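You operate a simulated robot arm through the tools that you are given. There is no shell and no other tool.

The job below is to be done with a simulated robot arm. You get a single attempt, and the scene is never put back.

JOB
Share out the sensor boxes on the plywood table. At the end: the B sensor box from the plywood table is on the red tray (marked "FAULTY"); the clear dosing cup (marked "DOSE") is on the beige teal-striped carton (marked "SEALS"); the orange valve housing stands where the clear dosing cup stood; the C sensor box from the plywood table is on the green tray (marked "GOOD"); whatever was shut is shut again. Leave all else as you found it, and nothing knocked over. Set down upright: sensor box, dosing cup.

The check looks at the end state, three seconds after you hand in, the way a careful person would. Anything else that was tipped, shoved, dropped, spilled or broken makes it a failure. Lids that push on must go on centred and level and be pressed home; caps that screw on are set level and turned clockwise until they are tight.

ROBOT AND FRAMES
A 7-joint arm with a two-finger parallel gripper, fixed in place. Base frame: the origin is at the foot of the arm, x ahead of it, y to its left, z up; the work surface is at about z = 0. Units: m, degrees, N and s.
With the tool pointing down near the work surface it reaches from about 0.22 to 0.58 m from the base axis. Its first joint turns from -66.0 to 66.0 degrees. Payload 2.5 kg.
The TCP is the grasp point between the finger pads, 0.023 m short of the fingertips. In the tool frame z runs along the fingers and y along their closing line. Largest opening 0.094 m; finger width 0.038, thickness 0.01; the body of the gripper, 0.054 by 0.096 m, starts 0.039 m behind the TCP.
Orientation is that of the tool frame in the base frame, as a unit quaternion [w, x, y, z]. With the fingers straight down and closing along the base's y, the tool's x points along the base's -x, its y along +y and its z along -z.

CONTROLS
- The arm moves only by the tool jog_arm. Its argument "rows" is a list that holds one entry, the list of rows, each a list of 7 numbers: the shift along the base's x, y, z in units of 300 mm (1.0 is 300 mm), then the turn, a rotation vector about the base's x, y, z in units of 45 degrees (1.0 is 45 degrees), then the closure in counts, from 0 (fully open) to 255 (shut). In form: [[[x, y, z, ax, ay, az, fingers], ...]]. A call has 1 to 20 rows; each row is the pose to reach, as a shift and turn from the pose commanded when the call began. A call with a number of a shift or a turn outside -1 to 1 is refused whole. A row lasts 0.2 s, in which the tool goes at most 0.05 m and 8.6 degrees; a call with a longer step from one row to the next is refused whole, and so is a gripper value outside its range. A pose out of reach is approached as far as the arm can. The call stops where the force on the tool passes 40 N (or 10 N more than at its start, if that is more) or the arm is blocked; 0.2 s more then pass. The fingers move at their own pace (about 0.108 m/s each) and stop on an object; they squeeze with about 26 N. The grip force told is the motor's: it shows also when the fingers shut on nothing. Time passes only in rows, and 0.2 s behind the last, so rows that repeat a pose let the fingers close. It gives the time, the measured TCP pose, the force on the tool (base axes), the opening and the grip force at its end, in the units of the frame above (readings bear some noise), with the torque about the TCP (base axes, N m) and any sound that the robot's microphone picked up.
- Cameras (640 x 400 px; columns grow to the right, rows downward): "scene" is fixed at [0.1097, -0.4065, 0.534]; the picture's right is [0.89, -0.46, 0.00], its down [-0.31, -0.59, -0.74] and it looks along [0.34, 0.66, -0.67] (base axes); focal length 263 px, centre (320, 200). "wrist" rides on the gripper at [0.086, 0.016, -0.075] in the tool frame; the picture's right is [-0.18, 0.98, 0.00], its down [-0.58, -0.11, -0.81] and it looks along [-0.79, -0.15, 0.59] (tool axes); focal length 243 px, centre (320, 200). There is no depth. A picture from a camera that has moved, and an enlarged one, comes with that camera's place and axes in the base frame and with its lens.
- capture(camera): a new picture of that camera. The clock stands still meanwhile.
- zoom(camera, box): a new picture of the part [left, top, right, bottom] of that camera's present view, enlarged. The clock stands still meanwhile.
- finish_job(): hands the job in; it is judged then, once.

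Places have to be worked out from the pictures, the camera data and where the tool is seen. Open the gripper and draw the arm clear of the work before you hand the job in, unless the task says otherwise.

The tools are called after "Call:" as a command line: name --argument value ..., lists and objects as JSON in quotes. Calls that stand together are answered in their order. jog_arm: Moves the arm, as the interface text tells. Its arguments: {"type":"object","properties":{"rows":{"type":"array","items":{"type":"array","items":{"type":"array","items":{"type":"number"}}}}},"required":["rows"]} The other tools are called the same way: capture (camera) takes a picture; zoom (camera, box) takes an enlarged picture of a part of a camera's view; finish_job () hands the job in.

At the start:

```text
t: 0.0
tcp_pos: [0.4163, 0.092, 0.3051]
ee_rot: [0.0, 0.0, 1.0, 0.001]
ft_force: [-0.5, 0.1, 0.6]
ft_torque: [-0.01, -0.01, -0.01]
gripper_width: 0.0942
finger_force: 0.1
```

scene: 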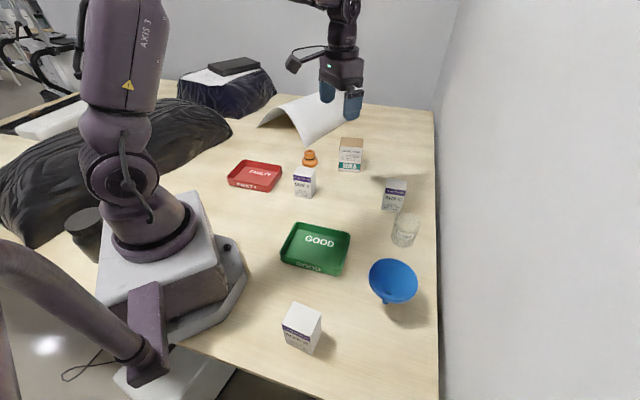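
wrist: 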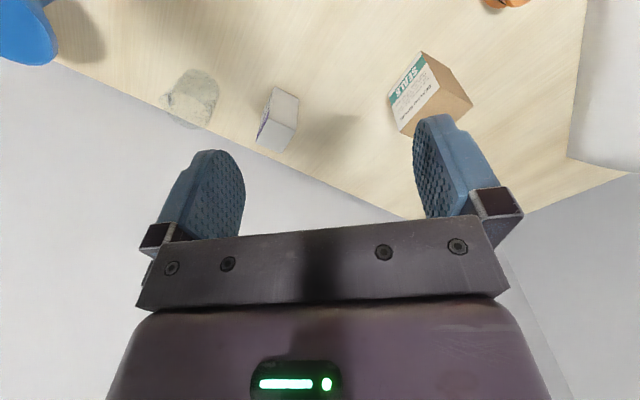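

The scene shows three white boxes, a dosing cup, an orange item, a carton, two trays and a blue funnel. I'll enlarge several regions to read labels.

Call:
zoom --camera "scene" --box '[220, 120, 380, 220]'

Call:
zoom --camera "scene" --box '[340, 160, 440, 222]'

Call:
zoom --camera "scene" --box '[260, 200, 440, 370]'

Call:
zoom --camera "scene" --box '[0, 40, 280, 260]'

```text
4.00 times, centred on (300, 170) of scene
camera zoom: at [0.1097, -0.4065, 0.534], right [0.89, -0.46, 0.0], down [-0.31, -0.59, -0.74], along [0.34, 0.66, -0.67], focal length 1054 px, centre (400, 320)
```

zoom: 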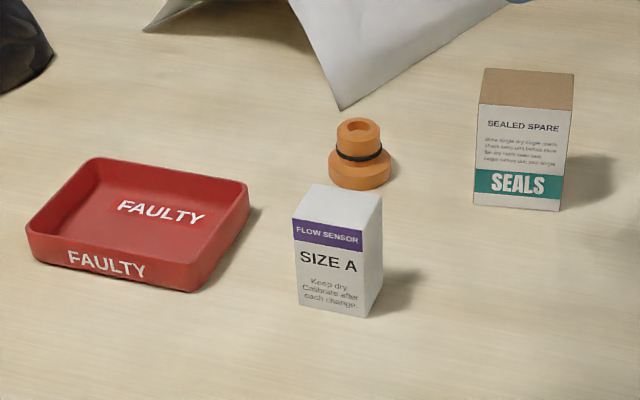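

```text
6.40 times, centred on (390, 191) of scene
camera zoom: at [0.1097, -0.4065, 0.534], right [0.89, -0.46, 0.0], down [-0.31, -0.59, -0.74], along [0.34, 0.66, -0.67], focal length 1686 px, centre (-128, 258)
```

zoom: 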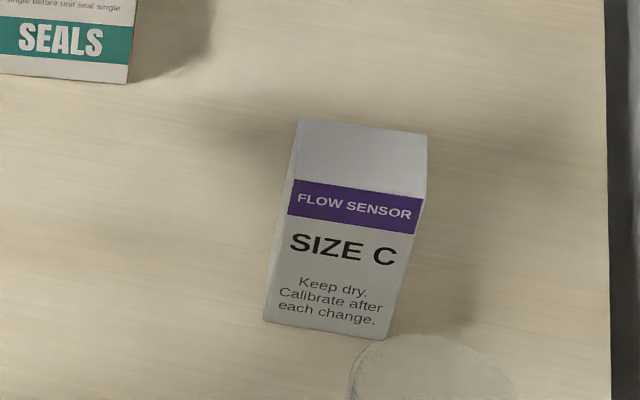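

```text
2.35 times, centred on (350, 285) of scene
camera zoom: at [0.1097, -0.4065, 0.534], right [0.89, -0.46, 0.0], down [-0.31, -0.59, -0.74], along [0.34, 0.66, -0.67], focal length 620 px, centre (249, 0)
```

zoom: 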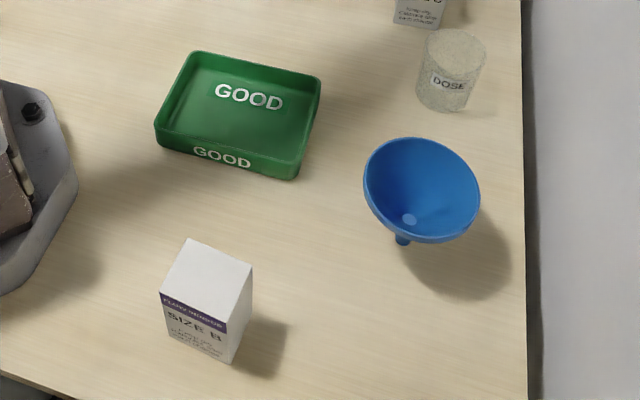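

```text
1.82 times, centred on (140, 150) of scene
camera zoom: at [0.1097, -0.4065, 0.534], right [0.89, -0.46, 0.0], down [-0.31, -0.59, -0.74], along [0.34, 0.66, -0.67], focal length 479 px, centre (647, 291)
```

zoom: 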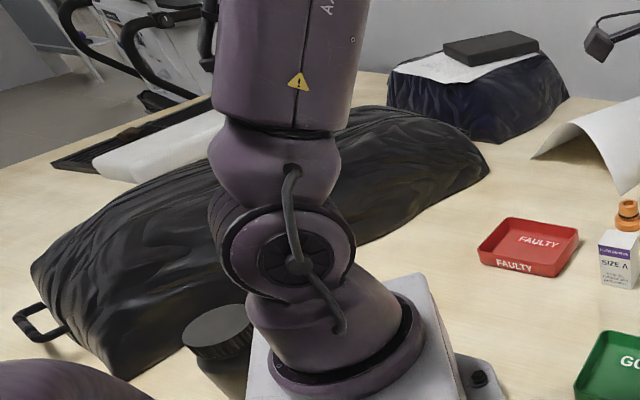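

Labels: A sits by the orange housing, C near the cup, B near the base. I'll enlarge each object for edge positions.

Call:
zoom --camera "scene" --box '[270, 295, 334, 360]'

Call:
zoom --camera "scene" --box '[370, 170, 434, 250]'

Call:
zoom --camera "scene" --box '[280, 130, 380, 205]'

Call:
zoom --camera "scene" --box '[350, 230, 440, 330]'

Call:
zoom --camera "scene" --box '[270, 210, 360, 280]'

Call:
zoom --camera "scene" --box '[220, 150, 290, 200]'

```text
6.15 times, centred on (302, 328) of scene
camera zoom: at [0.1097, -0.4065, 0.534], right [0.89, -0.46, 0.0], down [-0.31, -0.59, -0.74], along [0.34, 0.66, -0.67], focal length 1621 px, centre (431, -585)
```

zoom: 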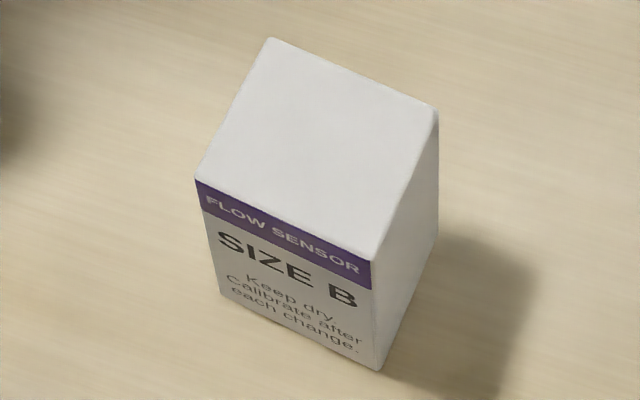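

```text
5.00 times, centred on (402, 210) of scene
camera zoom: at [0.1097, -0.4065, 0.534], right [0.89, -0.46, 0.0], down [-0.31, -0.59, -0.74], along [0.34, 0.66, -0.67], focal length 1317 px, centre (-90, 150)
```

zoom: 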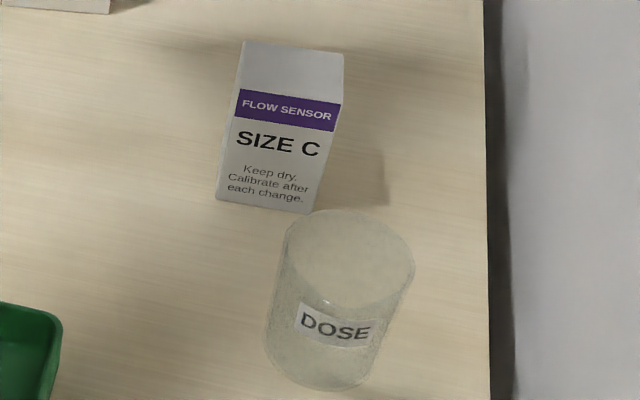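

```text
5.33 times, centred on (330, 168) of scene
camera zoom: at [0.1097, -0.4065, 0.534], right [0.89, -0.46, 0.0], down [-0.31, -0.59, -0.74], along [0.34, 0.66, -0.67], focal length 1405 px, centre (267, 373)
```

zoom: 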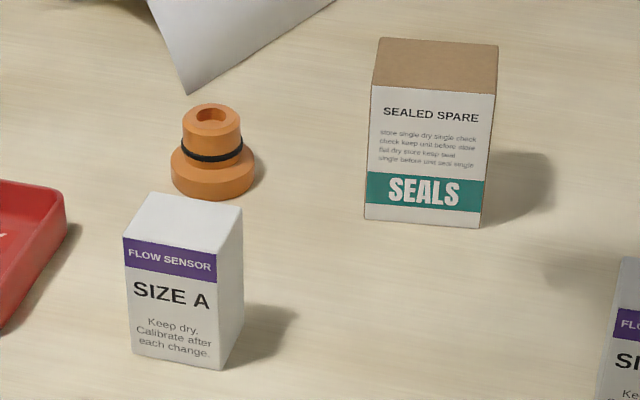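

```text
4.00 times, centred on (395, 280) of scene
camera zoom: at [0.1097, -0.4065, 0.534], right [0.89, -0.46, 0.0], down [-0.31, -0.59, -0.74], along [0.34, 0.66, -0.67], focal length 1054 px, centre (20, -120)
```

zoom: 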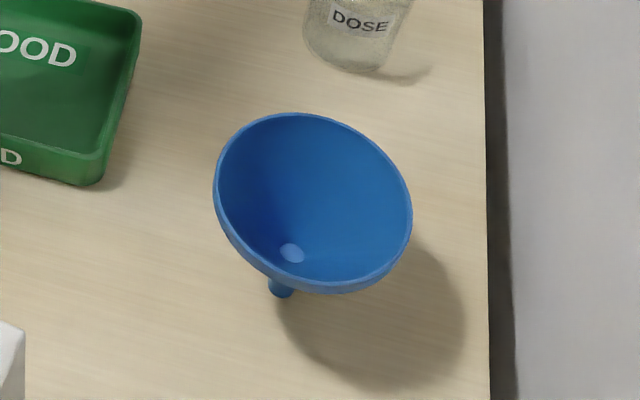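

```text
5.71 times, centred on (315, 245) of scene
camera zoom: at [0.1097, -0.4065, 0.534], right [0.89, -0.46, 0.0], down [-0.31, -0.59, -0.74], along [0.34, 0.66, -0.67], focal length 1505 px, centre (349, -57)
```

zoom: 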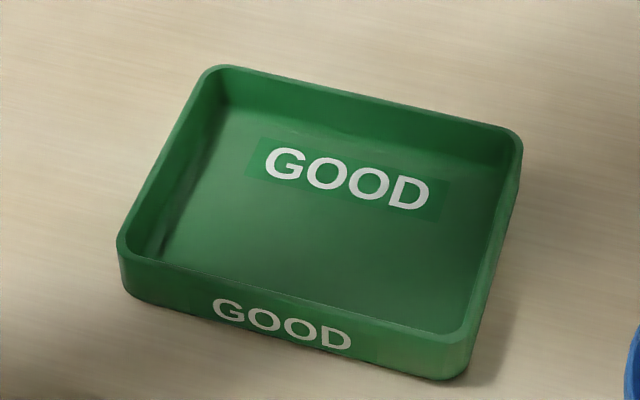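

```text
8.00 times, centred on (255, 175) of scene
camera zoom: at [0.1097, -0.4065, 0.534], right [0.89, -0.46, 0.0], down [-0.31, -0.59, -0.74], along [0.34, 0.66, -0.67], focal length 2107 px, centre (840, 400)
```

zoom: 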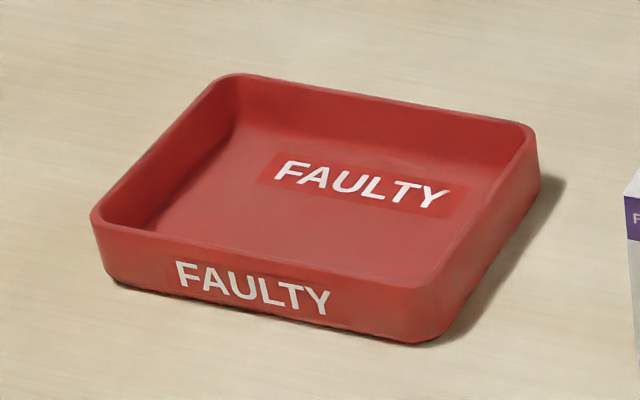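

The pictures put C near (0.554, 0.000), the cup near (0.495, -0.119), the orange housing near (0.438, 0.309), the carton top near (0.552, 0.223) and B near (0.171, -0.215). I'll hover above C with the fingers turned to its faces, then check with the wrist camera.

Call:
jog_arm --rows '[[[0.0765, -0.0511, -0.0473, 0, 0, -0.1518, 0], [0.153, -0.1022, -0.0946, 0, 0, -0.3037, 0], [0.2295, -0.1533, -0.1418, 0, 0, -0.4555, 0], [0.306, -0.2044, -0.1891, 0, 0, -0.6073, 0], [0.3825, -0.2556, -0.2364, 0, 0, -0.7592, 0], [0.459, -0.3067, -0.2837, 0, 0, -0.911, 0], [0.459, -0.3067, -0.2837, 0, 0, -0.911, 0]]]'

Call:
capture --camera "wrist"

Call:
capture --camera "scene"

```text
t: 1.6
tcp_pos: [0.5546, 0.0012, 0.22]
ee_rot: [-0.001, 0.351, 0.936, 0.0]
ft_force: [0.4, -0.1, -0.7]
ft_torque: [0.03, 0.0, 0.0]
gripper_width: 0.0938
finger_force: 0.0
```

```text
taken
camera wrist: at [0.5001, 0.0692, 0.2932], right [0.78, 0.62, 0.0], down [0.37, -0.46, 0.81], along [0.5, -0.63, -0.59], focal length 243 px, centre (320, 200)
```

wrist: 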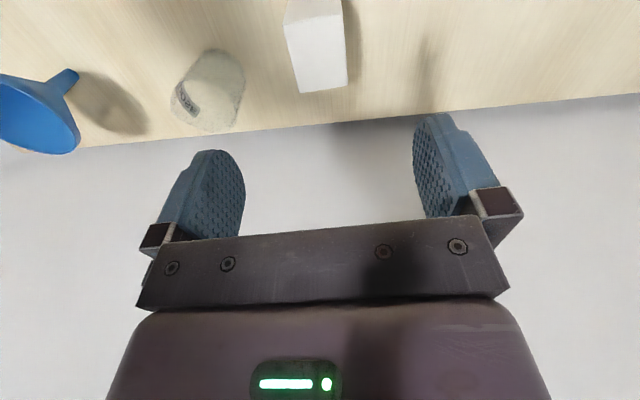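

```text
taken
```

scene: 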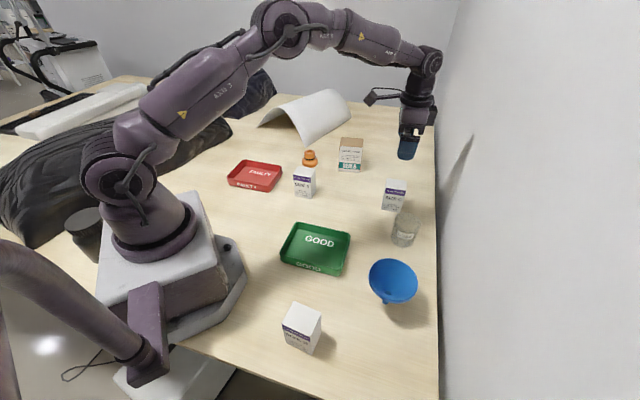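

The arm reached the hover over C cleanly (0.5546, 0.0012), and the wall stands just beyond the table edge. I'll enlarge the wrist view of box C and the cup to fix their places.

Call:
zoom --camera "wrist" --box '[270, 0, 370, 100]'

Call:
zoom --camera "wrist" --box '[160, 30, 260, 140]'

Call:
zoom --camera "wrist" --box '[0, 40, 160, 160]'

Call:
zoom --camera "scene" --box '[0, 220, 260, 400]'

```text
4.00 times, centred on (320, 50) of wrist
camera zoom: at [0.5001, 0.0692, 0.2932], right [0.78, 0.62, 0.0], down [0.37, -0.46, 0.81], along [0.5, -0.63, -0.59], focal length 970 px, centre (320, 800)
```

zoom: 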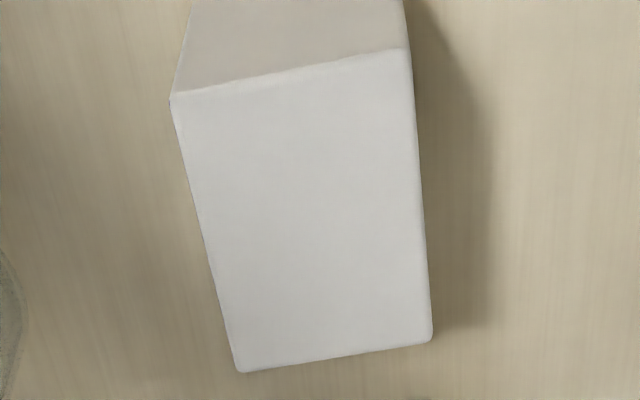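

```text
3.64 times, centred on (210, 85) of wrist
camera zoom: at [0.5001, 0.0692, 0.2932], right [0.78, 0.62, 0.0], down [0.37, -0.46, 0.81], along [0.5, -0.63, -0.59], focal length 882 px, centre (720, 618)
```

zoom: 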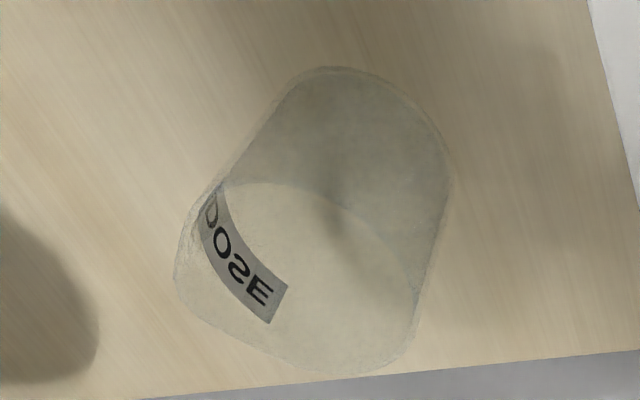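

```text
3.33 times, centred on (80, 100) of wrist
camera zoom: at [0.5001, 0.0692, 0.2932], right [0.78, 0.62, 0.0], down [0.37, -0.46, 0.81], along [0.5, -0.63, -0.59], focal length 809 px, centre (1120, 533)
```

zoom: 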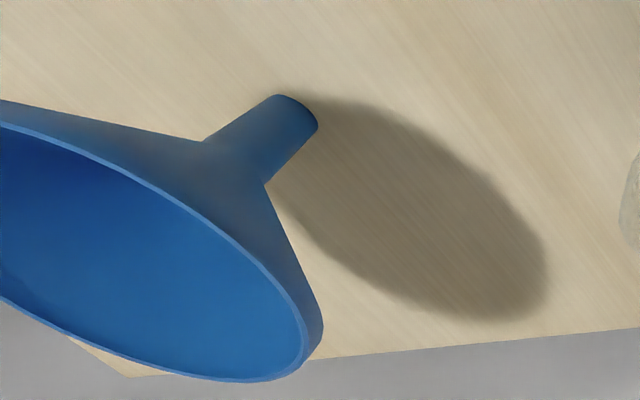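

```text
2.22 times, centred on (130, 310) of scene
camera zoom: at [0.1097, -0.4065, 0.534], right [0.89, -0.46, 0.0], down [-0.31, -0.59, -0.74], along [0.34, 0.66, -0.67], focal length 585 px, centre (742, -44)
```

zoom: 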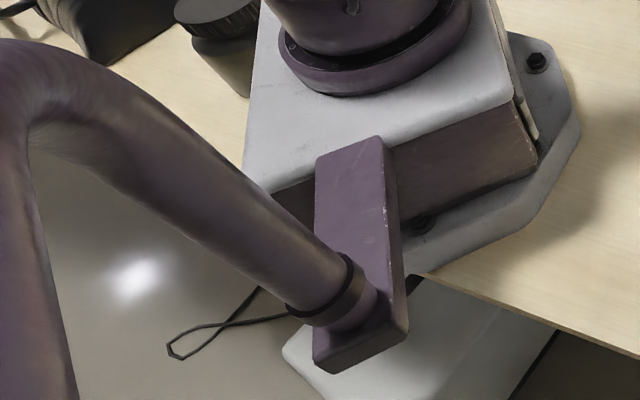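

Wrist corners put C's top at about (0.555, -0.003), 43 × 54 mm, faces at 48°, which agrees with the scene estimate and the present finger line. I'll lower to z = 0.055 and close on it.

Call:
jog_arm --rows '[[[0.001, -0.012, -0.14, 0, 0, 0, 0], [0.001, -0.012, -0.28, 0, 0, 0, 0], [0.001, -0.012, -0.42, 0, 0, 0, 0], [0.001, -0.012, -0.55, 0, 0, 0, 0], [0.001, -0.012, -0.55, 0, 0, 0, 0], [0.001, -0.012, -0.55, 0, 0, 0, 255], [0.001, -0.012, -0.55, 0, 0, 0, 255], [0.001, -0.012, -0.55, 0, 0, 0, 255], [0.001, -0.012, -0.55, 0, 0, 0, 255]]]'

Call:
capture --camera "wrist"

Call:
zoom --camera "scene" --box '[340, 110, 440, 250]'

```text
t: 3.6
tcp_pos: [0.5537, -0.003, 0.0546]
ee_rot: [0.0, 0.35, 0.937, 0.0]
ft_force: [-0.1, 0.5, -0.3]
ft_torque: [0.01, 0.05, -0.01]
gripper_width: 0.0445
finger_force: 25.7
```

```text
taken
camera wrist: at [0.4982, 0.0672, 0.13], right [0.78, 0.62, 0.0], down [0.37, -0.46, 0.81], along [0.5, -0.63, -0.59], focal length 243 px, centre (320, 200)
```

wrist: 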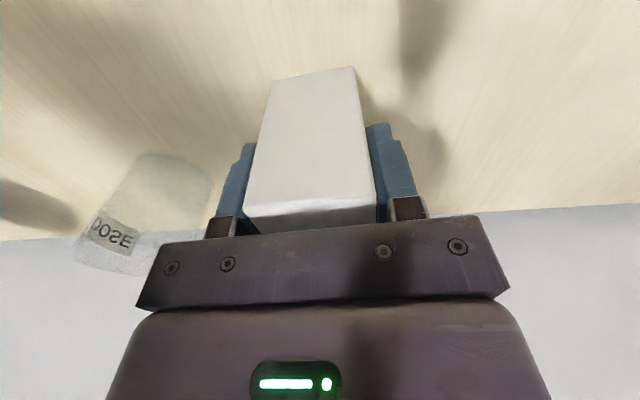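

```text
2.86 times, centred on (390, 180) of scene
camera zoom: at [0.1097, -0.4065, 0.534], right [0.89, -0.46, 0.0], down [-0.31, -0.59, -0.74], along [0.34, 0.66, -0.67], focal length 752 px, centre (120, 257)
```

zoom: 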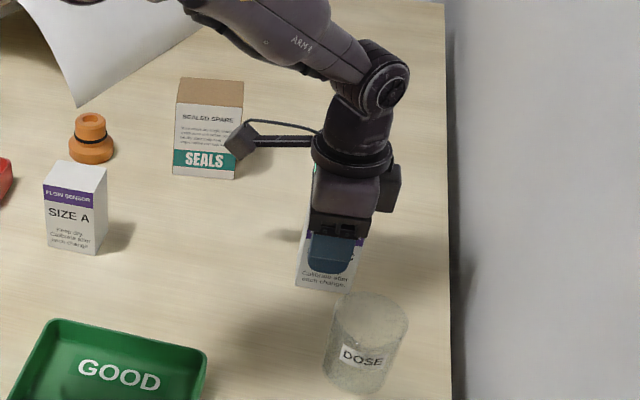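

C is held (44.5 mm, 26 N). I'll lift it to z ≈ 0.175 and carry it over the green tray at about (0.285, -0.045), turning slightly to match the tray.

Call:
jog_arm --rows '[[[0, 0, 0.05, 0, 0, 0, 255], [0, 0, 0.15, 0, 0, 0, 255], [0, 0, 0.27, 0, 0, 0, 255], [0, 0, 0.4, 0, 0, 0, 255], [-0.05, -0.008, 0.4, 0, 0, -0.0, 255], [-0.15, -0.023, 0.4, 0, 0, -0.02, 255], [-0.26, -0.04, 0.4, 0, 0, -0.03, 255], [-0.38, -0.058, 0.4, 0, 0, -0.04, 255], [-0.5, -0.077, 0.4, 0, 0, -0.05, 255], [-0.62, -0.095, 0.4, 0, 0, -0.07, 255], [-0.73, -0.112, 0.4, 0, 0, -0.08, 255], [-0.83, -0.127, 0.4, 0, 0, -0.09, 255], [-0.8977, -0.138, 0.4, 0, 0, -0.1, 255], [-0.8977, -0.138, 0.4, 0, 0, -0.1, 255], [-0.8977, -0.138, 0.4, 0, 0, -0.1, 255]]]'

Call:
capture --camera "wrist"

Call:
capture --camera "scene"

```text
t: 6.8
tcp_pos: [0.2836, -0.0449, 0.1768]
ee_rot: [0.0, 0.387, 0.922, 0.0]
ft_force: [0.2, 0.3, -0.8]
ft_torque: [0.01, 0.0, 0.03]
gripper_width: 0.0444
finger_force: 26.5
```

```text
taken
camera wrist: at [0.2348, 0.0285, 0.2504], right [0.83, 0.56, 0.0], down [0.33, -0.49, 0.81], along [0.45, -0.67, -0.59], focal length 243 px, centre (320, 200)
```

wrist: 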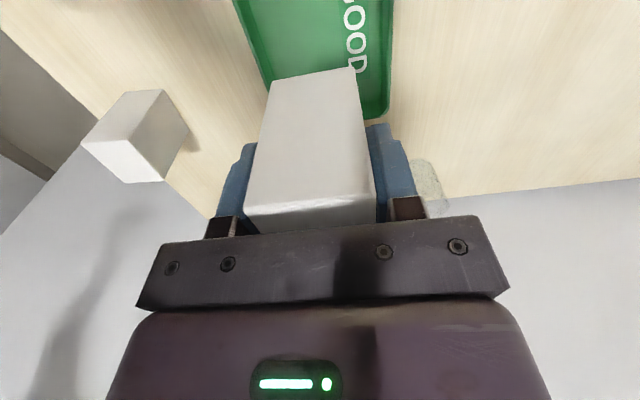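

```text
taken
```

scene: 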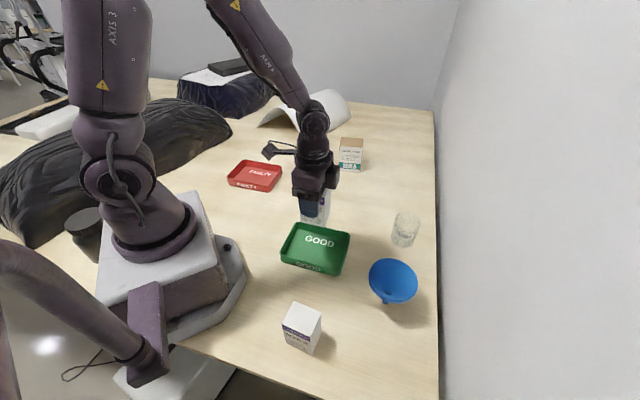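

The tray edges in the wrist view agree: the box hangs over the tray centre. I'll lower to TCP z ≈ 0.063 slowly and watch the force.

Call:
jog_arm --rows '[[[0.003, 0, -0.1, 0, 0, 0, 255], [0.003, 0, -0.2, 0, 0, 0, 255], [0.003, 0, -0.28, 0, 0, 0, 255], [0.003, 0, -0.33, 0, 0, 0, 255], [0.003, 0, -0.36, 0, 0, 0, 255], [0.003, 0, -0.373, 0, 0, 0, 255], [0.003, 0, -0.373, 0, 0, 0, 255]]]'

Call:
zoom --camera "scene" --box '[260, 170, 370, 285]'

```text
t: 8.4
tcp_pos: [0.2861, -0.0448, 0.0614]
ee_rot: [0.001, 0.387, 0.922, 0.0]
ft_force: [0.5, 0.3, -1.5]
ft_torque: [-0.02, 0.02, -0.01]
gripper_width: 0.0447
finger_force: 26.1
```

```text
3.48 times, centred on (315, 228) of scene
camera zoom: at [0.1097, -0.4065, 0.534], right [0.89, -0.46, 0.0], down [-0.31, -0.59, -0.74], along [0.34, 0.66, -0.67], focal length 916 px, centre (337, 104)
```

zoom: 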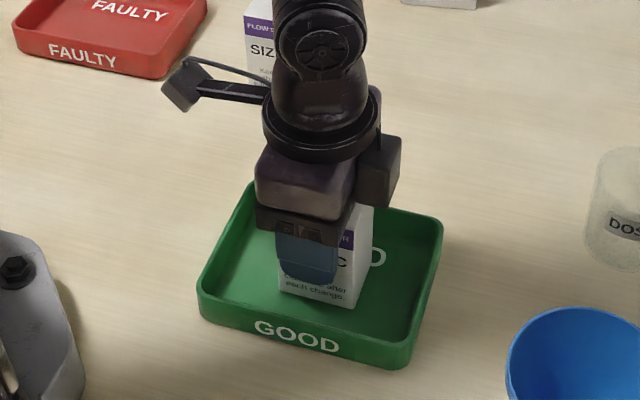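

No contact yet (force about as before). I'll step down 2 mm more and read again.

Call:
jog_arm --rows '[[[0, 0, -0.0033, 0, 0, 0, 255], [0, 0, -0.0067, 0, 0, 0, 255], [0, 0, -0.0067, 0, 0, 0, 255]]]'

```text
t: 9.2
tcp_pos: [0.2856, -0.0454, 0.0615]
ee_rot: [0.0, 0.386, 0.922, 0.0]
ft_force: [0.0, 1.1, -0.5]
ft_torque: [-0.03, -0.01, 0.01]
gripper_width: 0.0446
finger_force: 26.6
```

Call:
jog_arm --rows '[[[0, 0, -0.0033, 0, 0, 0, 255], [0, 0, -0.0067, 0, 0, 0, 255], [0, 0, -0.0067, 0, 0, 0, 255]]]'

```text
t: 10.0
tcp_pos: [0.2864, -0.0452, 0.0589]
ee_rot: [0.0, 0.387, 0.922, 0.0]
ft_force: [-4.2, 0.2, 13.7]
ft_torque: [-0.04, 0.1, -0.02]
gripper_width: 0.0448
finger_force: 25.7
```

Contact with the tray floor (13.7 N). I'll ease off slightly, open, and rise straight up.

Call:
jog_arm --rows '[[[0, 0, 0.003, 0, 0, 0, 255], [0, 0, 0.003, 0, 0, 0, 90], [0, 0, 0.003, 0, 0, 0, 60], [0, 0, 0.003, 0, 0, 0, 0], [0, 0, 0.003, 0, 0, 0, 0], [0, 0, 0.06, 0, 0, 0, 0], [0, 0, 0.16, 0, 0, 0, 0], [0, 0, 0.3, 0, 0, 0, 0], [0, 0, 0.45, 0, 0, 0, 0], [0, 0, 0.6, 0, 0, 0, 0]]]'

Call:
capture --camera "scene"

Call:
capture --camera "wrist"

```text
t: 12.2
tcp_pos: [0.2845, -0.0449, 0.238]
ee_rot: [0.0, 0.386, 0.923, 0.0]
ft_force: [0.7, 0.1, -0.6]
ft_torque: [0.03, 0.02, 0.0]
gripper_width: 0.094
finger_force: 0.0
```

```text
taken
```

scene: 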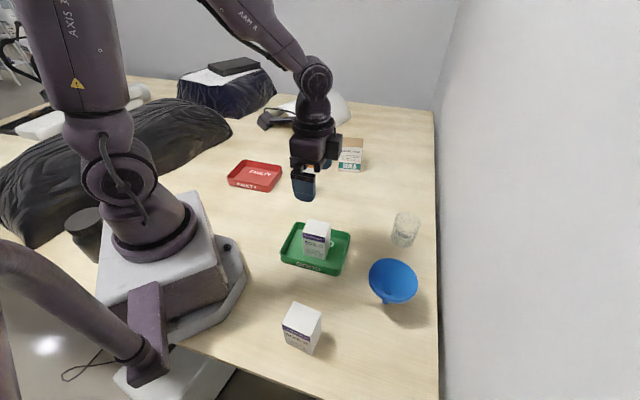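

```text
taken
camera wrist: at [0.2363, 0.0289, 0.3133], right [0.83, 0.56, 0.0], down [0.33, -0.49, 0.81], along [0.45, -0.67, -0.59], focal length 243 px, centre (320, 200)
```

wrist: 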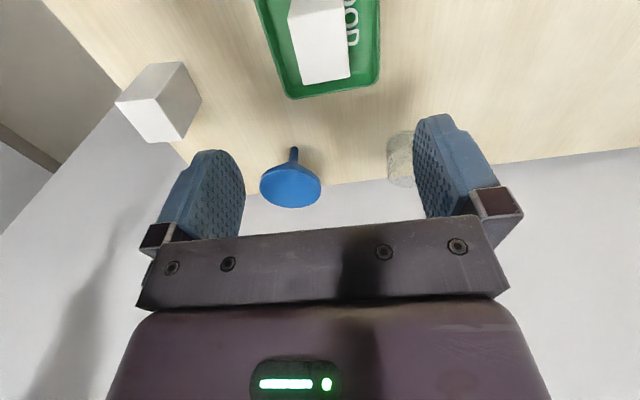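

C stands upright in the green tray. Next I'll hover over the carton to check reach and measure its top before picking up the cup.

Call:
jog_arm --rows '[[[0.0886, 0.0893, 0.02, 0, 0, 0.1, 0], [0.1772, 0.1786, 0.036, 0, 0, 0.2, 0], [0.2658, 0.2679, 0.036, 0, 0, 0.3, 0], [0.3544, 0.3572, 0.036, 0, 0, 0.4, 0], [0.443, 0.4465, 0.036, 0, 0, 0.5, 0], [0.5316, 0.5358, 0.036, 0, 0, 0.6, 0], [0.6202, 0.6251, 0.036, 0, 0, 0.7, 0], [0.7088, 0.7144, 0.036, 0, 0, 0.8, 0], [0.7974, 0.8037, 0.036, 0, 0, 0.9, 0], [0.886, 0.893, 0.036, 0, 0, 1.0, 0], [0.886, 0.893, 0.036, 0, 0, 1.0, 0]]]'

Call:
capture --camera "wrist"

Call:
zoom --camera "scene" --box '[280, 200, 360, 280]'

Call:
capture --camera "scene"

```text
t: 14.6
tcp_pos: [0.5494, 0.2214, 0.2505]
ee_rot: [-0.001, 0.004, 1.0, -0.001]
ft_force: [0.5, 0.6, -0.2]
ft_torque: [0.0, -0.01, -0.01]
gripper_width: 0.0942
finger_force: 0.1
```

```text
taken
camera wrist: at [0.4626, 0.2384, 0.3245], right [0.19, 0.98, 0.0], down [0.58, -0.11, 0.81], along [0.79, -0.15, -0.59], focal length 243 px, centre (320, 200)
```

wrist: 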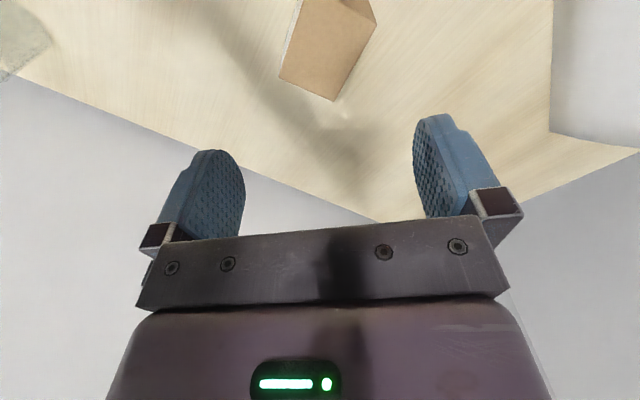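

```text
5.00 times, centred on (320, 240) of scene
camera zoom: at [0.1097, -0.4065, 0.534], right [0.89, -0.46, 0.0], down [-0.31, -0.59, -0.74], along [0.34, 0.66, -0.67], focal length 1317 px, centre (320, 0)
```

zoom: 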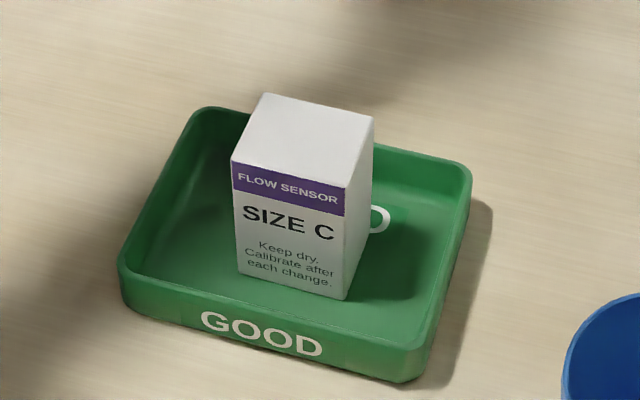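

```text
taken
```

scene: 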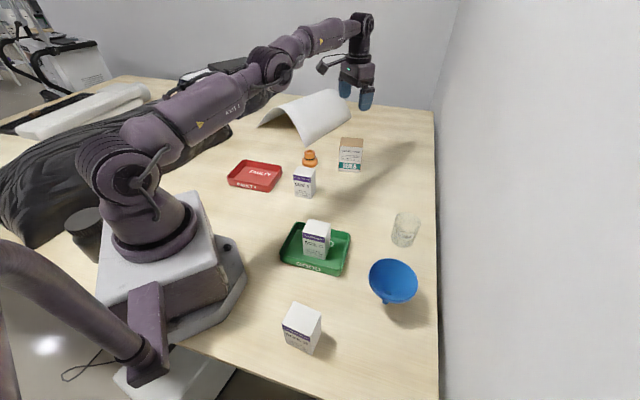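

The hover is reached (0.549, 0.221, 0.2505). I'll enlarge the carton top in the wrist view, plus the cup at the edge.

Call:
zoom --camera "wrist" --box '[260, 0, 400, 110]'

Call:
zoom --camera "scene" --box '[320, 60, 400, 180]'

```text
3.64 times, centred on (330, 55) of wrist
camera zoom: at [0.4626, 0.2384, 0.3245], right [0.19, 0.98, 0.0], down [0.58, -0.11, 0.81], along [0.79, -0.15, -0.59], focal length 882 px, centre (284, 727)
```

zoom: 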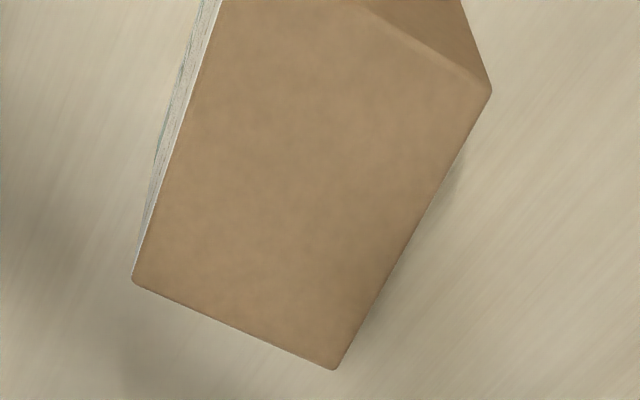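

```text
3.33 times, centred on (360, 120) of scene
camera zoom: at [0.1097, -0.4065, 0.534], right [0.89, -0.46, 0.0], down [-0.31, -0.59, -0.74], along [0.34, 0.66, -0.67], focal length 878 px, centre (187, 467)
```

zoom: 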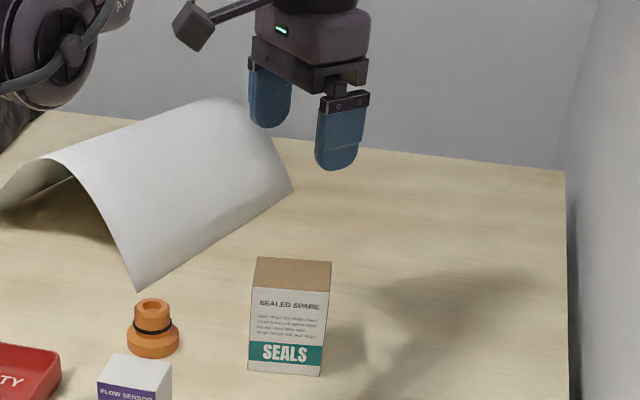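

The carton top works out to be centred at (0.553, 0.2235) with height about 0.099. I'll test reach by lowering here to z = 0.15, with the fingertips well above the carton.

Call:
jog_arm --rows '[[[0.005, 0.002, -0.12, 0, 0, 0, 0], [0.005, 0.002, -0.24, 0, 0, 0, 0], [0.005, 0.002, -0.333, 0, 0, 0, 0], [0.005, 0.002, -0.333, 0, 0, 0, 0]]]'

Call:
zoom --camera "scene" --box '[320, 80, 400, 180]'

Call:
zoom --camera "wrist" --box '[180, 0, 480, 240]'

```text
t: 15.6
tcp_pos: [0.5525, 0.2219, 0.15]
ee_rot: [0.0, 0.005, 1.0, -0.001]
ft_force: [0.4, -0.4, 0.1]
ft_torque: [0.0, -0.01, -0.01]
gripper_width: 0.0941
finger_force: 0.0
```

```text
4.00 times, centred on (360, 130) of scene
camera zoom: at [0.1097, -0.4065, 0.534], right [0.89, -0.46, 0.0], down [-0.31, -0.59, -0.74], along [0.34, 0.66, -0.67], focal length 1054 px, centre (160, 480)
```

zoom: 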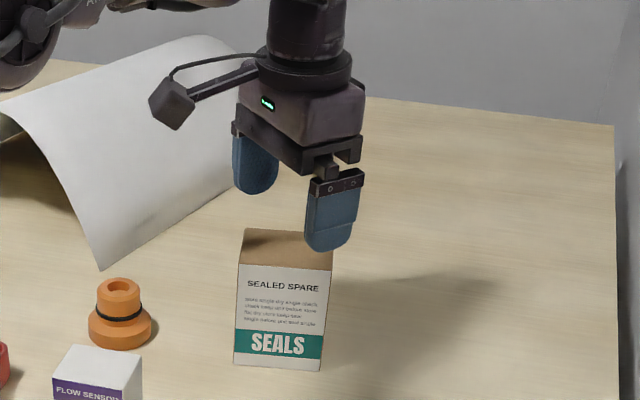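

```text
1.67 times, centred on (330, 120) of wrist
camera zoom: at [0.4663, 0.239, 0.224], right [0.19, 0.98, 0.0], down [0.58, -0.11, 0.81], along [0.79, -0.15, -0.59], focal length 404 px, centre (303, 333)
```

zoom: 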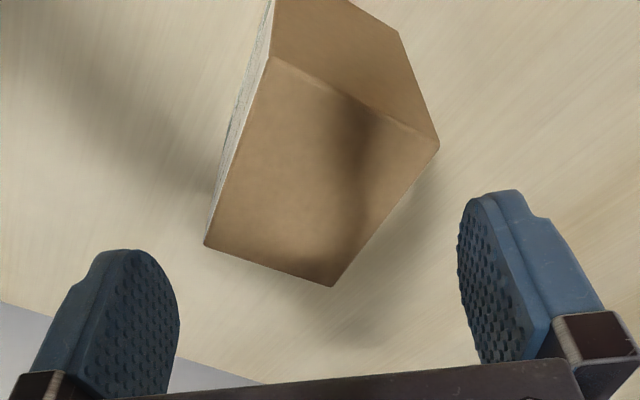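

Reach is good, and the second view gives the carton centre (0.554, 0.2237). I'll rise and travel to a hover over the cup in two calls, turning the fingers parallel to the wall.

Call:
jog_arm --rows '[[[0, 0, 0.14, 0, 0, 0, 0], [0, 0, 0.28, 0, 0, 0, 0], [0, -0.1, 0.333, 0, 0, -0.15, 0], [-0.03, -0.25, 0.333, 0, 0, -0.3, 0], [-0.06, -0.4, 0.333, 0, 0, -0.45, 0], [-0.09, -0.55, 0.333, 0, 0, -0.6, 0], [-0.12, -0.7, 0.333, 0, 0, -0.75, 0], [-0.15, -0.85, 0.333, 0, 0, -0.9, 0], [-0.16, -0.9, 0.333, 0, 0, -1.0, 0]]]'

Call:
jog_arm --rows '[[[-0.02, -0.1, -0.05, 0, 0, 0, 0], [-0.035, -0.2277, -0.1, 0, 0, 0, 0], [-0.035, -0.2277, -0.1, 0, 0, 0, 0], [-0.035, -0.2277, -0.1, 0, 0, 0, 0]]]'

Call:
capture --camera "wrist"

Call:
capture --camera "scene"

```text
t: 17.6
tcp_pos: [0.5042, -0.0477, 0.2499]
ee_rot: [0.0, 0.387, 0.922, 0.0]
ft_force: [-0.1, 0.0, 0.4]
ft_torque: [0.0, 0.0, -0.02]
gripper_width: 0.0939
finger_force: 0.0
```

```text
t: 18.6
tcp_pos: [0.4982, -0.1142, 0.2193]
ee_rot: [0.001, 0.387, 0.922, 0.0]
ft_force: [0.0, 0.0, -0.6]
ft_torque: [-0.01, 0.01, 0.03]
gripper_width: 0.0941
finger_force: 0.1
```

```text
taken
camera wrist: at [0.4473, -0.0408, 0.295], right [0.83, 0.56, 0.0], down [0.33, -0.49, 0.81], along [0.45, -0.67, -0.59], focal length 243 px, centre (320, 200)
```

wrist: 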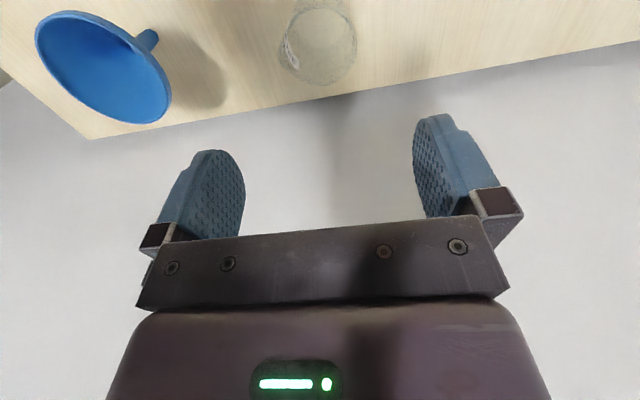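

```text
taken
```

scene: 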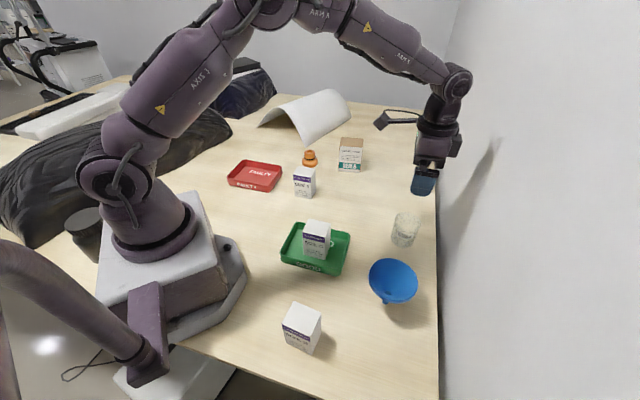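

Now above the cup at (0.498, -0.114). I'll enlarge the cup in both views to fix its centre and shape.

Call:
zoom --camera "wrist" --box '[260, 0, 380, 100]'

Call:
zoom --camera "scene" --box '[375, 195, 435, 255]'

```text
4.00 times, centred on (320, 50) of wrist
camera zoom: at [0.4473, -0.0408, 0.295], right [0.83, 0.56, 0.0], down [0.33, -0.49, 0.81], along [0.45, -0.67, -0.59], focal length 970 px, centre (320, 800)
```

zoom: 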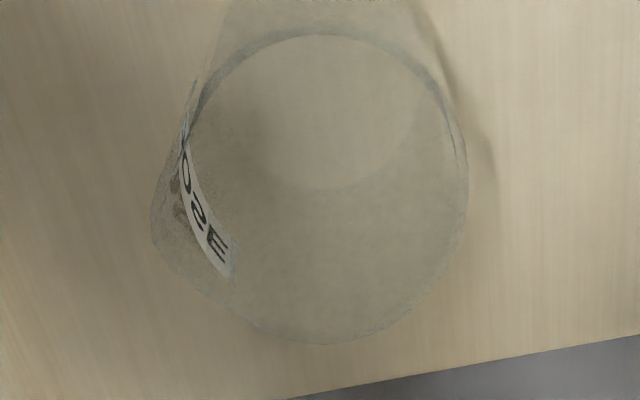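

```text
6.67 times, centred on (405, 225) of scene
camera zoom: at [0.1097, -0.4065, 0.534], right [0.89, -0.46, 0.0], down [-0.31, -0.59, -0.74], along [0.34, 0.66, -0.67], focal length 1756 px, centre (-247, 33)
```

zoom: 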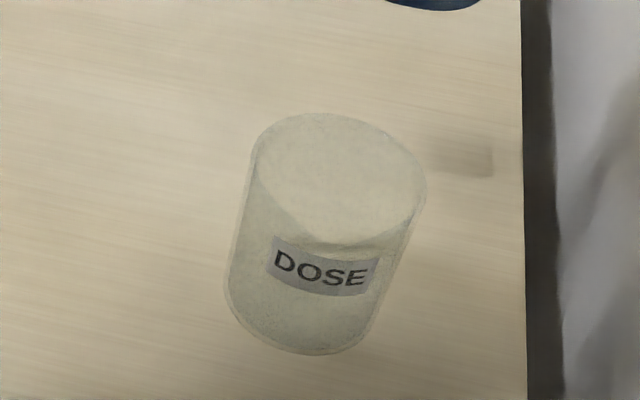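

The cup seems to have a pouring lip on one side. I'll look closer at it before choosing the grip direction.

Call:
zoom --camera "wrist" --box '[285, 20, 345, 90]'

Call:
zoom --camera "scene" --box '[388, 208, 422, 250]'

```text
5.71 times, centred on (315, 55) of wrist
camera zoom: at [0.4473, -0.0408, 0.295], right [0.83, 0.56, 0.0], down [0.33, -0.49, 0.81], along [0.45, -0.67, -0.59], focal length 1386 px, centre (349, 1029)
```

zoom: 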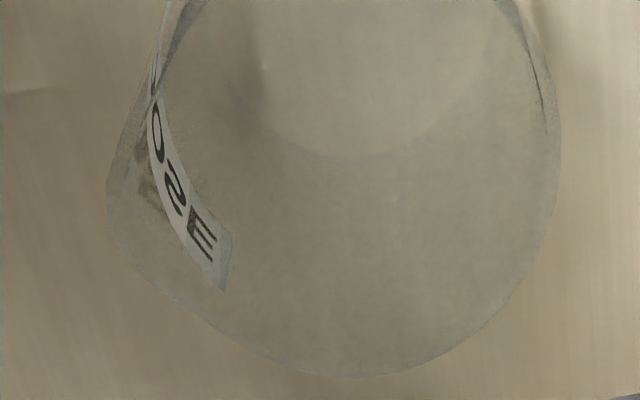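

```text
9.52 times, centred on (405, 229) of scene
camera zoom: at [0.1097, -0.4065, 0.534], right [0.89, -0.46, 0.0], down [-0.31, -0.59, -0.74], along [0.34, 0.66, -0.67], focal length 2508 px, centre (-490, -76)
```

zoom: 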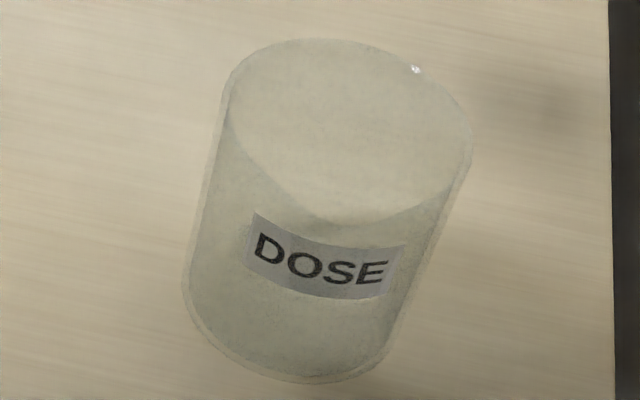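

The cup has a pouring lip facing the arm's right-rear (about 222°), so I'll grip with the fingers closing along about 110°, well away from the lip. I'll turn in place in two calls.

Call:
jog_arm --rows '[[[0, 0, 0, 0, 0, 0.18, 0], [0, 0, 0, 0, 0, 0.36, 0], [0, 0, 0, 0, 0, 0.54, 0], [0, 0, 0, 0, 0, 0.72, 0], [0, 0, 0, 0, 0, 0.9, 0]]]'

Call:
jog_arm --rows '[[[0, 0, 0, 0, 0, 0.18, 0], [0, 0, 0, 0, 0, 0.36, 0], [0, 0, 0, 0, 0, 0.54, 0], [0, 0, 0, 0, 0, 0.558, 0], [0, 0, 0, 0, 0, 0.558, 0]]]'

Call:
capture --camera "wrist"

Call:
zoom --camera "wrist" --box '[270, 0, 370, 90]'

Call:
capture --camera "scene"

```text
t: 19.8
tcp_pos: [0.4945, -0.1158, 0.2191]
ee_rot: [-0.001, 0.042, 0.999, 0.0]
ft_force: [0.8, 0.3, -0.5]
ft_torque: [0.02, 0.01, -0.04]
gripper_width: 0.0939
finger_force: 0.2
```

```text
t: 21.0
tcp_pos: [0.4955, -0.1151, 0.2185]
ee_rot: [0.0, -0.176, 0.984, 0.0]
ft_force: [1.0, -0.1, 0.1]
ft_torque: [0.02, -0.01, 0.02]
gripper_width: 0.0936
finger_force: 0.1
```

```text
taken
camera wrist: at [0.4084, -0.1292, 0.2939], right [-0.17, 0.99, 0.0], down [0.58, 0.1, 0.81], along [0.79, 0.13, -0.59], focal length 243 px, centre (320, 200)
```

wrist: 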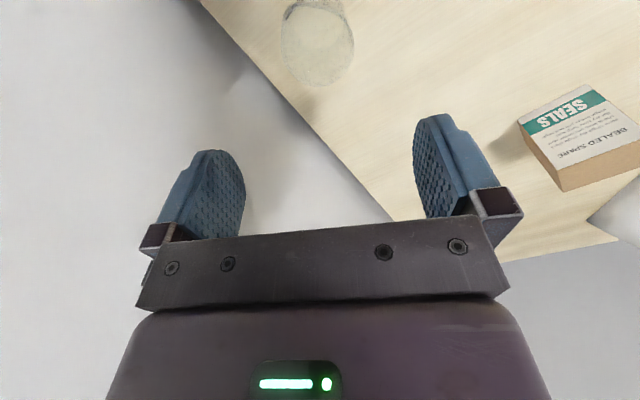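

```text
4.44 times, centred on (320, 45) of wrist
camera zoom: at [0.4084, -0.1292, 0.2939], right [-0.17, 0.99, 0.0], down [0.58, 0.1, 0.81], along [0.79, 0.13, -0.59], focal length 1078 px, centre (320, 889)
```

zoom: 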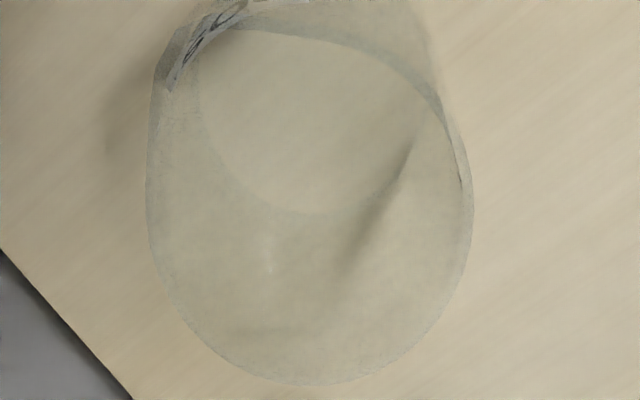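

```text
taken
```

scene: 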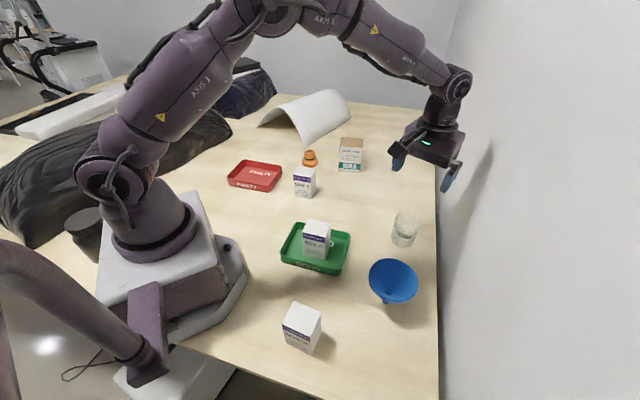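

Rim geometry from both wrist views puts the cup centre at about (0.496, -0.116), rim radius 30 mm. I'll lower to z = 0.055 with the fingers open and check the gaps before closing.

Call:
jog_arm --rows '[[[0.0033, -0.004, -0.1, 0, 0, 0, 0], [0.0033, -0.004, -0.22, 0, 0, 0, 0], [0.0033, -0.004, -0.34, 0, 0, 0, 0], [0.0033, -0.004, -0.45, 0, 0, 0, 0], [0.0033, -0.004, -0.52, 0, 0, 0, 0], [0.0033, -0.004, -0.55, 0, 0, 0, 0], [0.0033, -0.004, -0.55, 0, 0, 0, 0]]]'

Call:
capture --camera "wrist"

Call:
zoom --camera "scene" --box '[350, 150, 450, 260]'

```text
t: 22.6
tcp_pos: [0.4977, -0.1141, 0.0541]
ee_rot: [0.0, -0.175, 0.985, -0.001]
ft_force: [-0.7, -0.3, -0.1]
ft_torque: [0.03, -0.02, -0.02]
gripper_width: 0.0939
finger_force: 0.1
```

```text
taken
camera wrist: at [0.4105, -0.1295, 0.1286], right [-0.17, 0.99, 0.0], down [0.58, 0.1, 0.81], along [0.8, 0.13, -0.59], focal length 243 px, centre (320, 200)
```

wrist: 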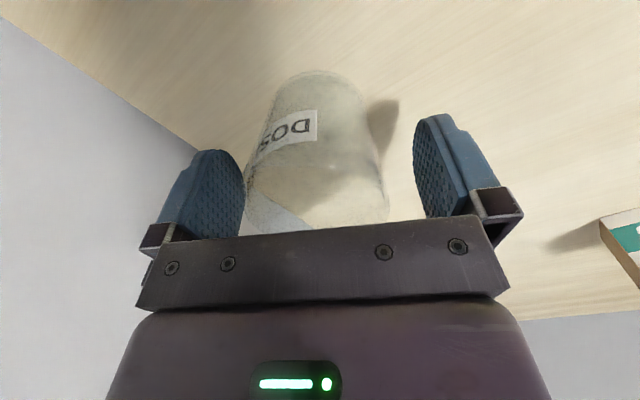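

```text
3.64 times, centred on (400, 205) of scene
camera zoom: at [0.1097, -0.4065, 0.534], right [0.89, -0.46, 0.0], down [-0.31, -0.59, -0.74], along [0.34, 0.66, -0.67], focal length 958 px, centre (29, 182)
```

zoom: 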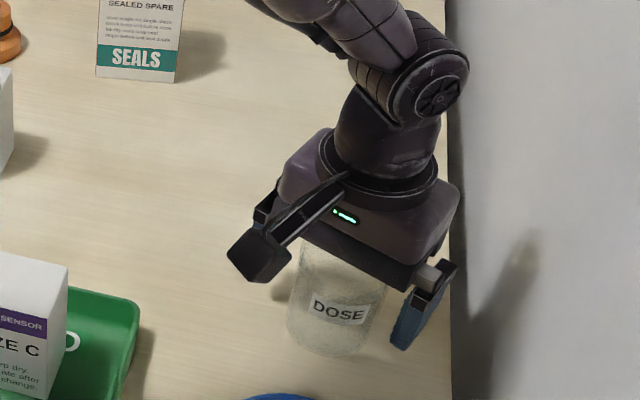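

The rim spans about px 245–389, centred at 317 against the TCP column 320, so the cup is roughly 1 mm off. I'll correct that and close partway to about 68 mm to check the gaps.

Call:
jog_arm --rows '[[[0.0013, -0.0037, 0, 0, 0, 0, 20], [0.0013, -0.0037, 0, 0, 0, 0, 45], [0.0013, -0.0037, 0, 0, 0, 0, 70], [0.0013, -0.0037, 0, 0, 0, 0, 70], [0.0013, -0.0037, 0, 0, 0, 0, 70]]]'

Call:
zoom --camera "wrist" --box '[180, 60, 460, 240]'

```text
t: 23.8
tcp_pos: [0.498, -0.1169, 0.0548]
ee_rot: [0.0, -0.174, 0.985, 0.0]
ft_force: [0.5, -0.5, -0.6]
ft_torque: [-0.01, 0.01, 0.01]
gripper_width: 0.0681
finger_force: 0.1
```

```text
2.22 times, centred on (320, 150) of wrist
camera zoom: at [0.4104, -0.1311, 0.129], right [-0.17, 0.99, 0.0], down [0.58, 0.1, 0.81], along [0.8, 0.13, -0.59], focal length 539 px, centre (320, 311)
```

zoom: 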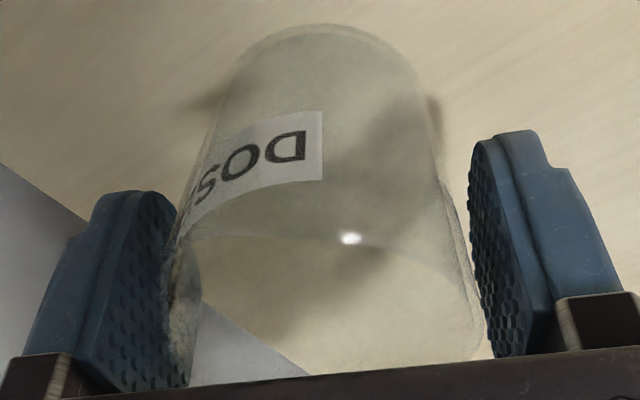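

The cup sits centred between the pads (about 3 mm gap each side). I'll close gently in steps, then squeeze.

Call:
jog_arm --rows '[[[0, 0, 0, 0, 0, 0, 76], [0, 0, 0, 0, 0, 0, 82], [0, 0, 0, 0, 0, 0, 88], [0, 0, 0, 0, 0, 0, 94], [0, 0, 0, 0, 0, 0, 105], [0, 0, 0, 0, 0, 0, 130], [0, 0, 0, 0, 0, 0, 255], [0, 0, 0, 0, 0, 0, 255], [0, 0, 0, 0, 0, 0, 255]]]'

Call:
zoom --camera "wrist" --box '[180, 60, 460, 240]'

Call:
zoom --camera "scene" --box '[350, 150, 450, 260]'

```text
t: 25.8
tcp_pos: [0.4974, -0.1181, 0.0546]
ee_rot: [0.0, -0.174, 0.985, 0.0]
ft_force: [-0.2, -0.6, 0.3]
ft_torque: [0.0, 0.03, 0.0]
gripper_width: 0.0566
finger_force: 26.9
```

```text
2.22 times, centred on (320, 150) of wrist
camera zoom: at [0.4104, -0.1311, 0.129], right [-0.17, 0.99, 0.0], down [0.58, 0.1, 0.81], along [0.8, 0.13, -0.59], focal length 539 px, centre (320, 311)
```

zoom: 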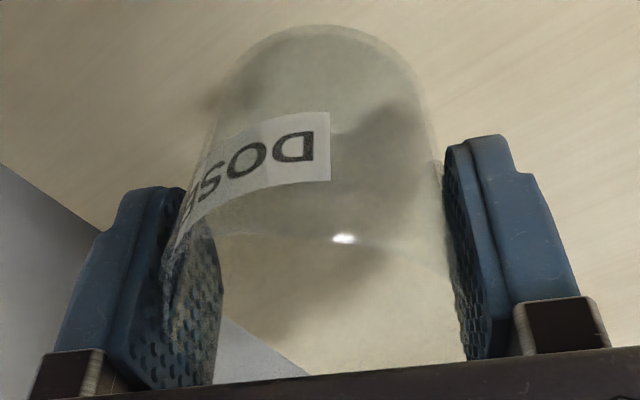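

```text
3.64 times, centred on (400, 205) of scene
camera zoom: at [0.1097, -0.4065, 0.534], right [0.89, -0.46, 0.0], down [-0.31, -0.59, -0.74], along [0.34, 0.66, -0.67], focal length 958 px, centre (29, 182)
```

zoom: 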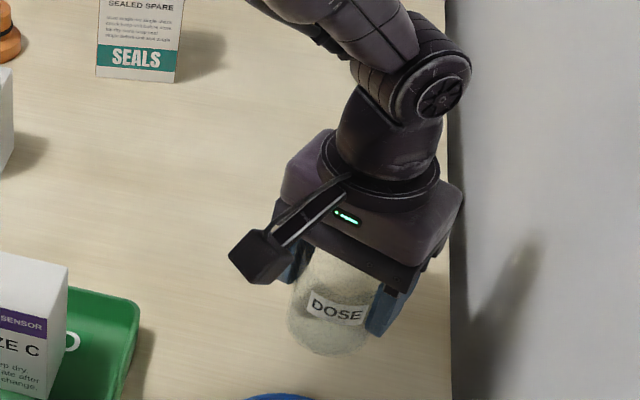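

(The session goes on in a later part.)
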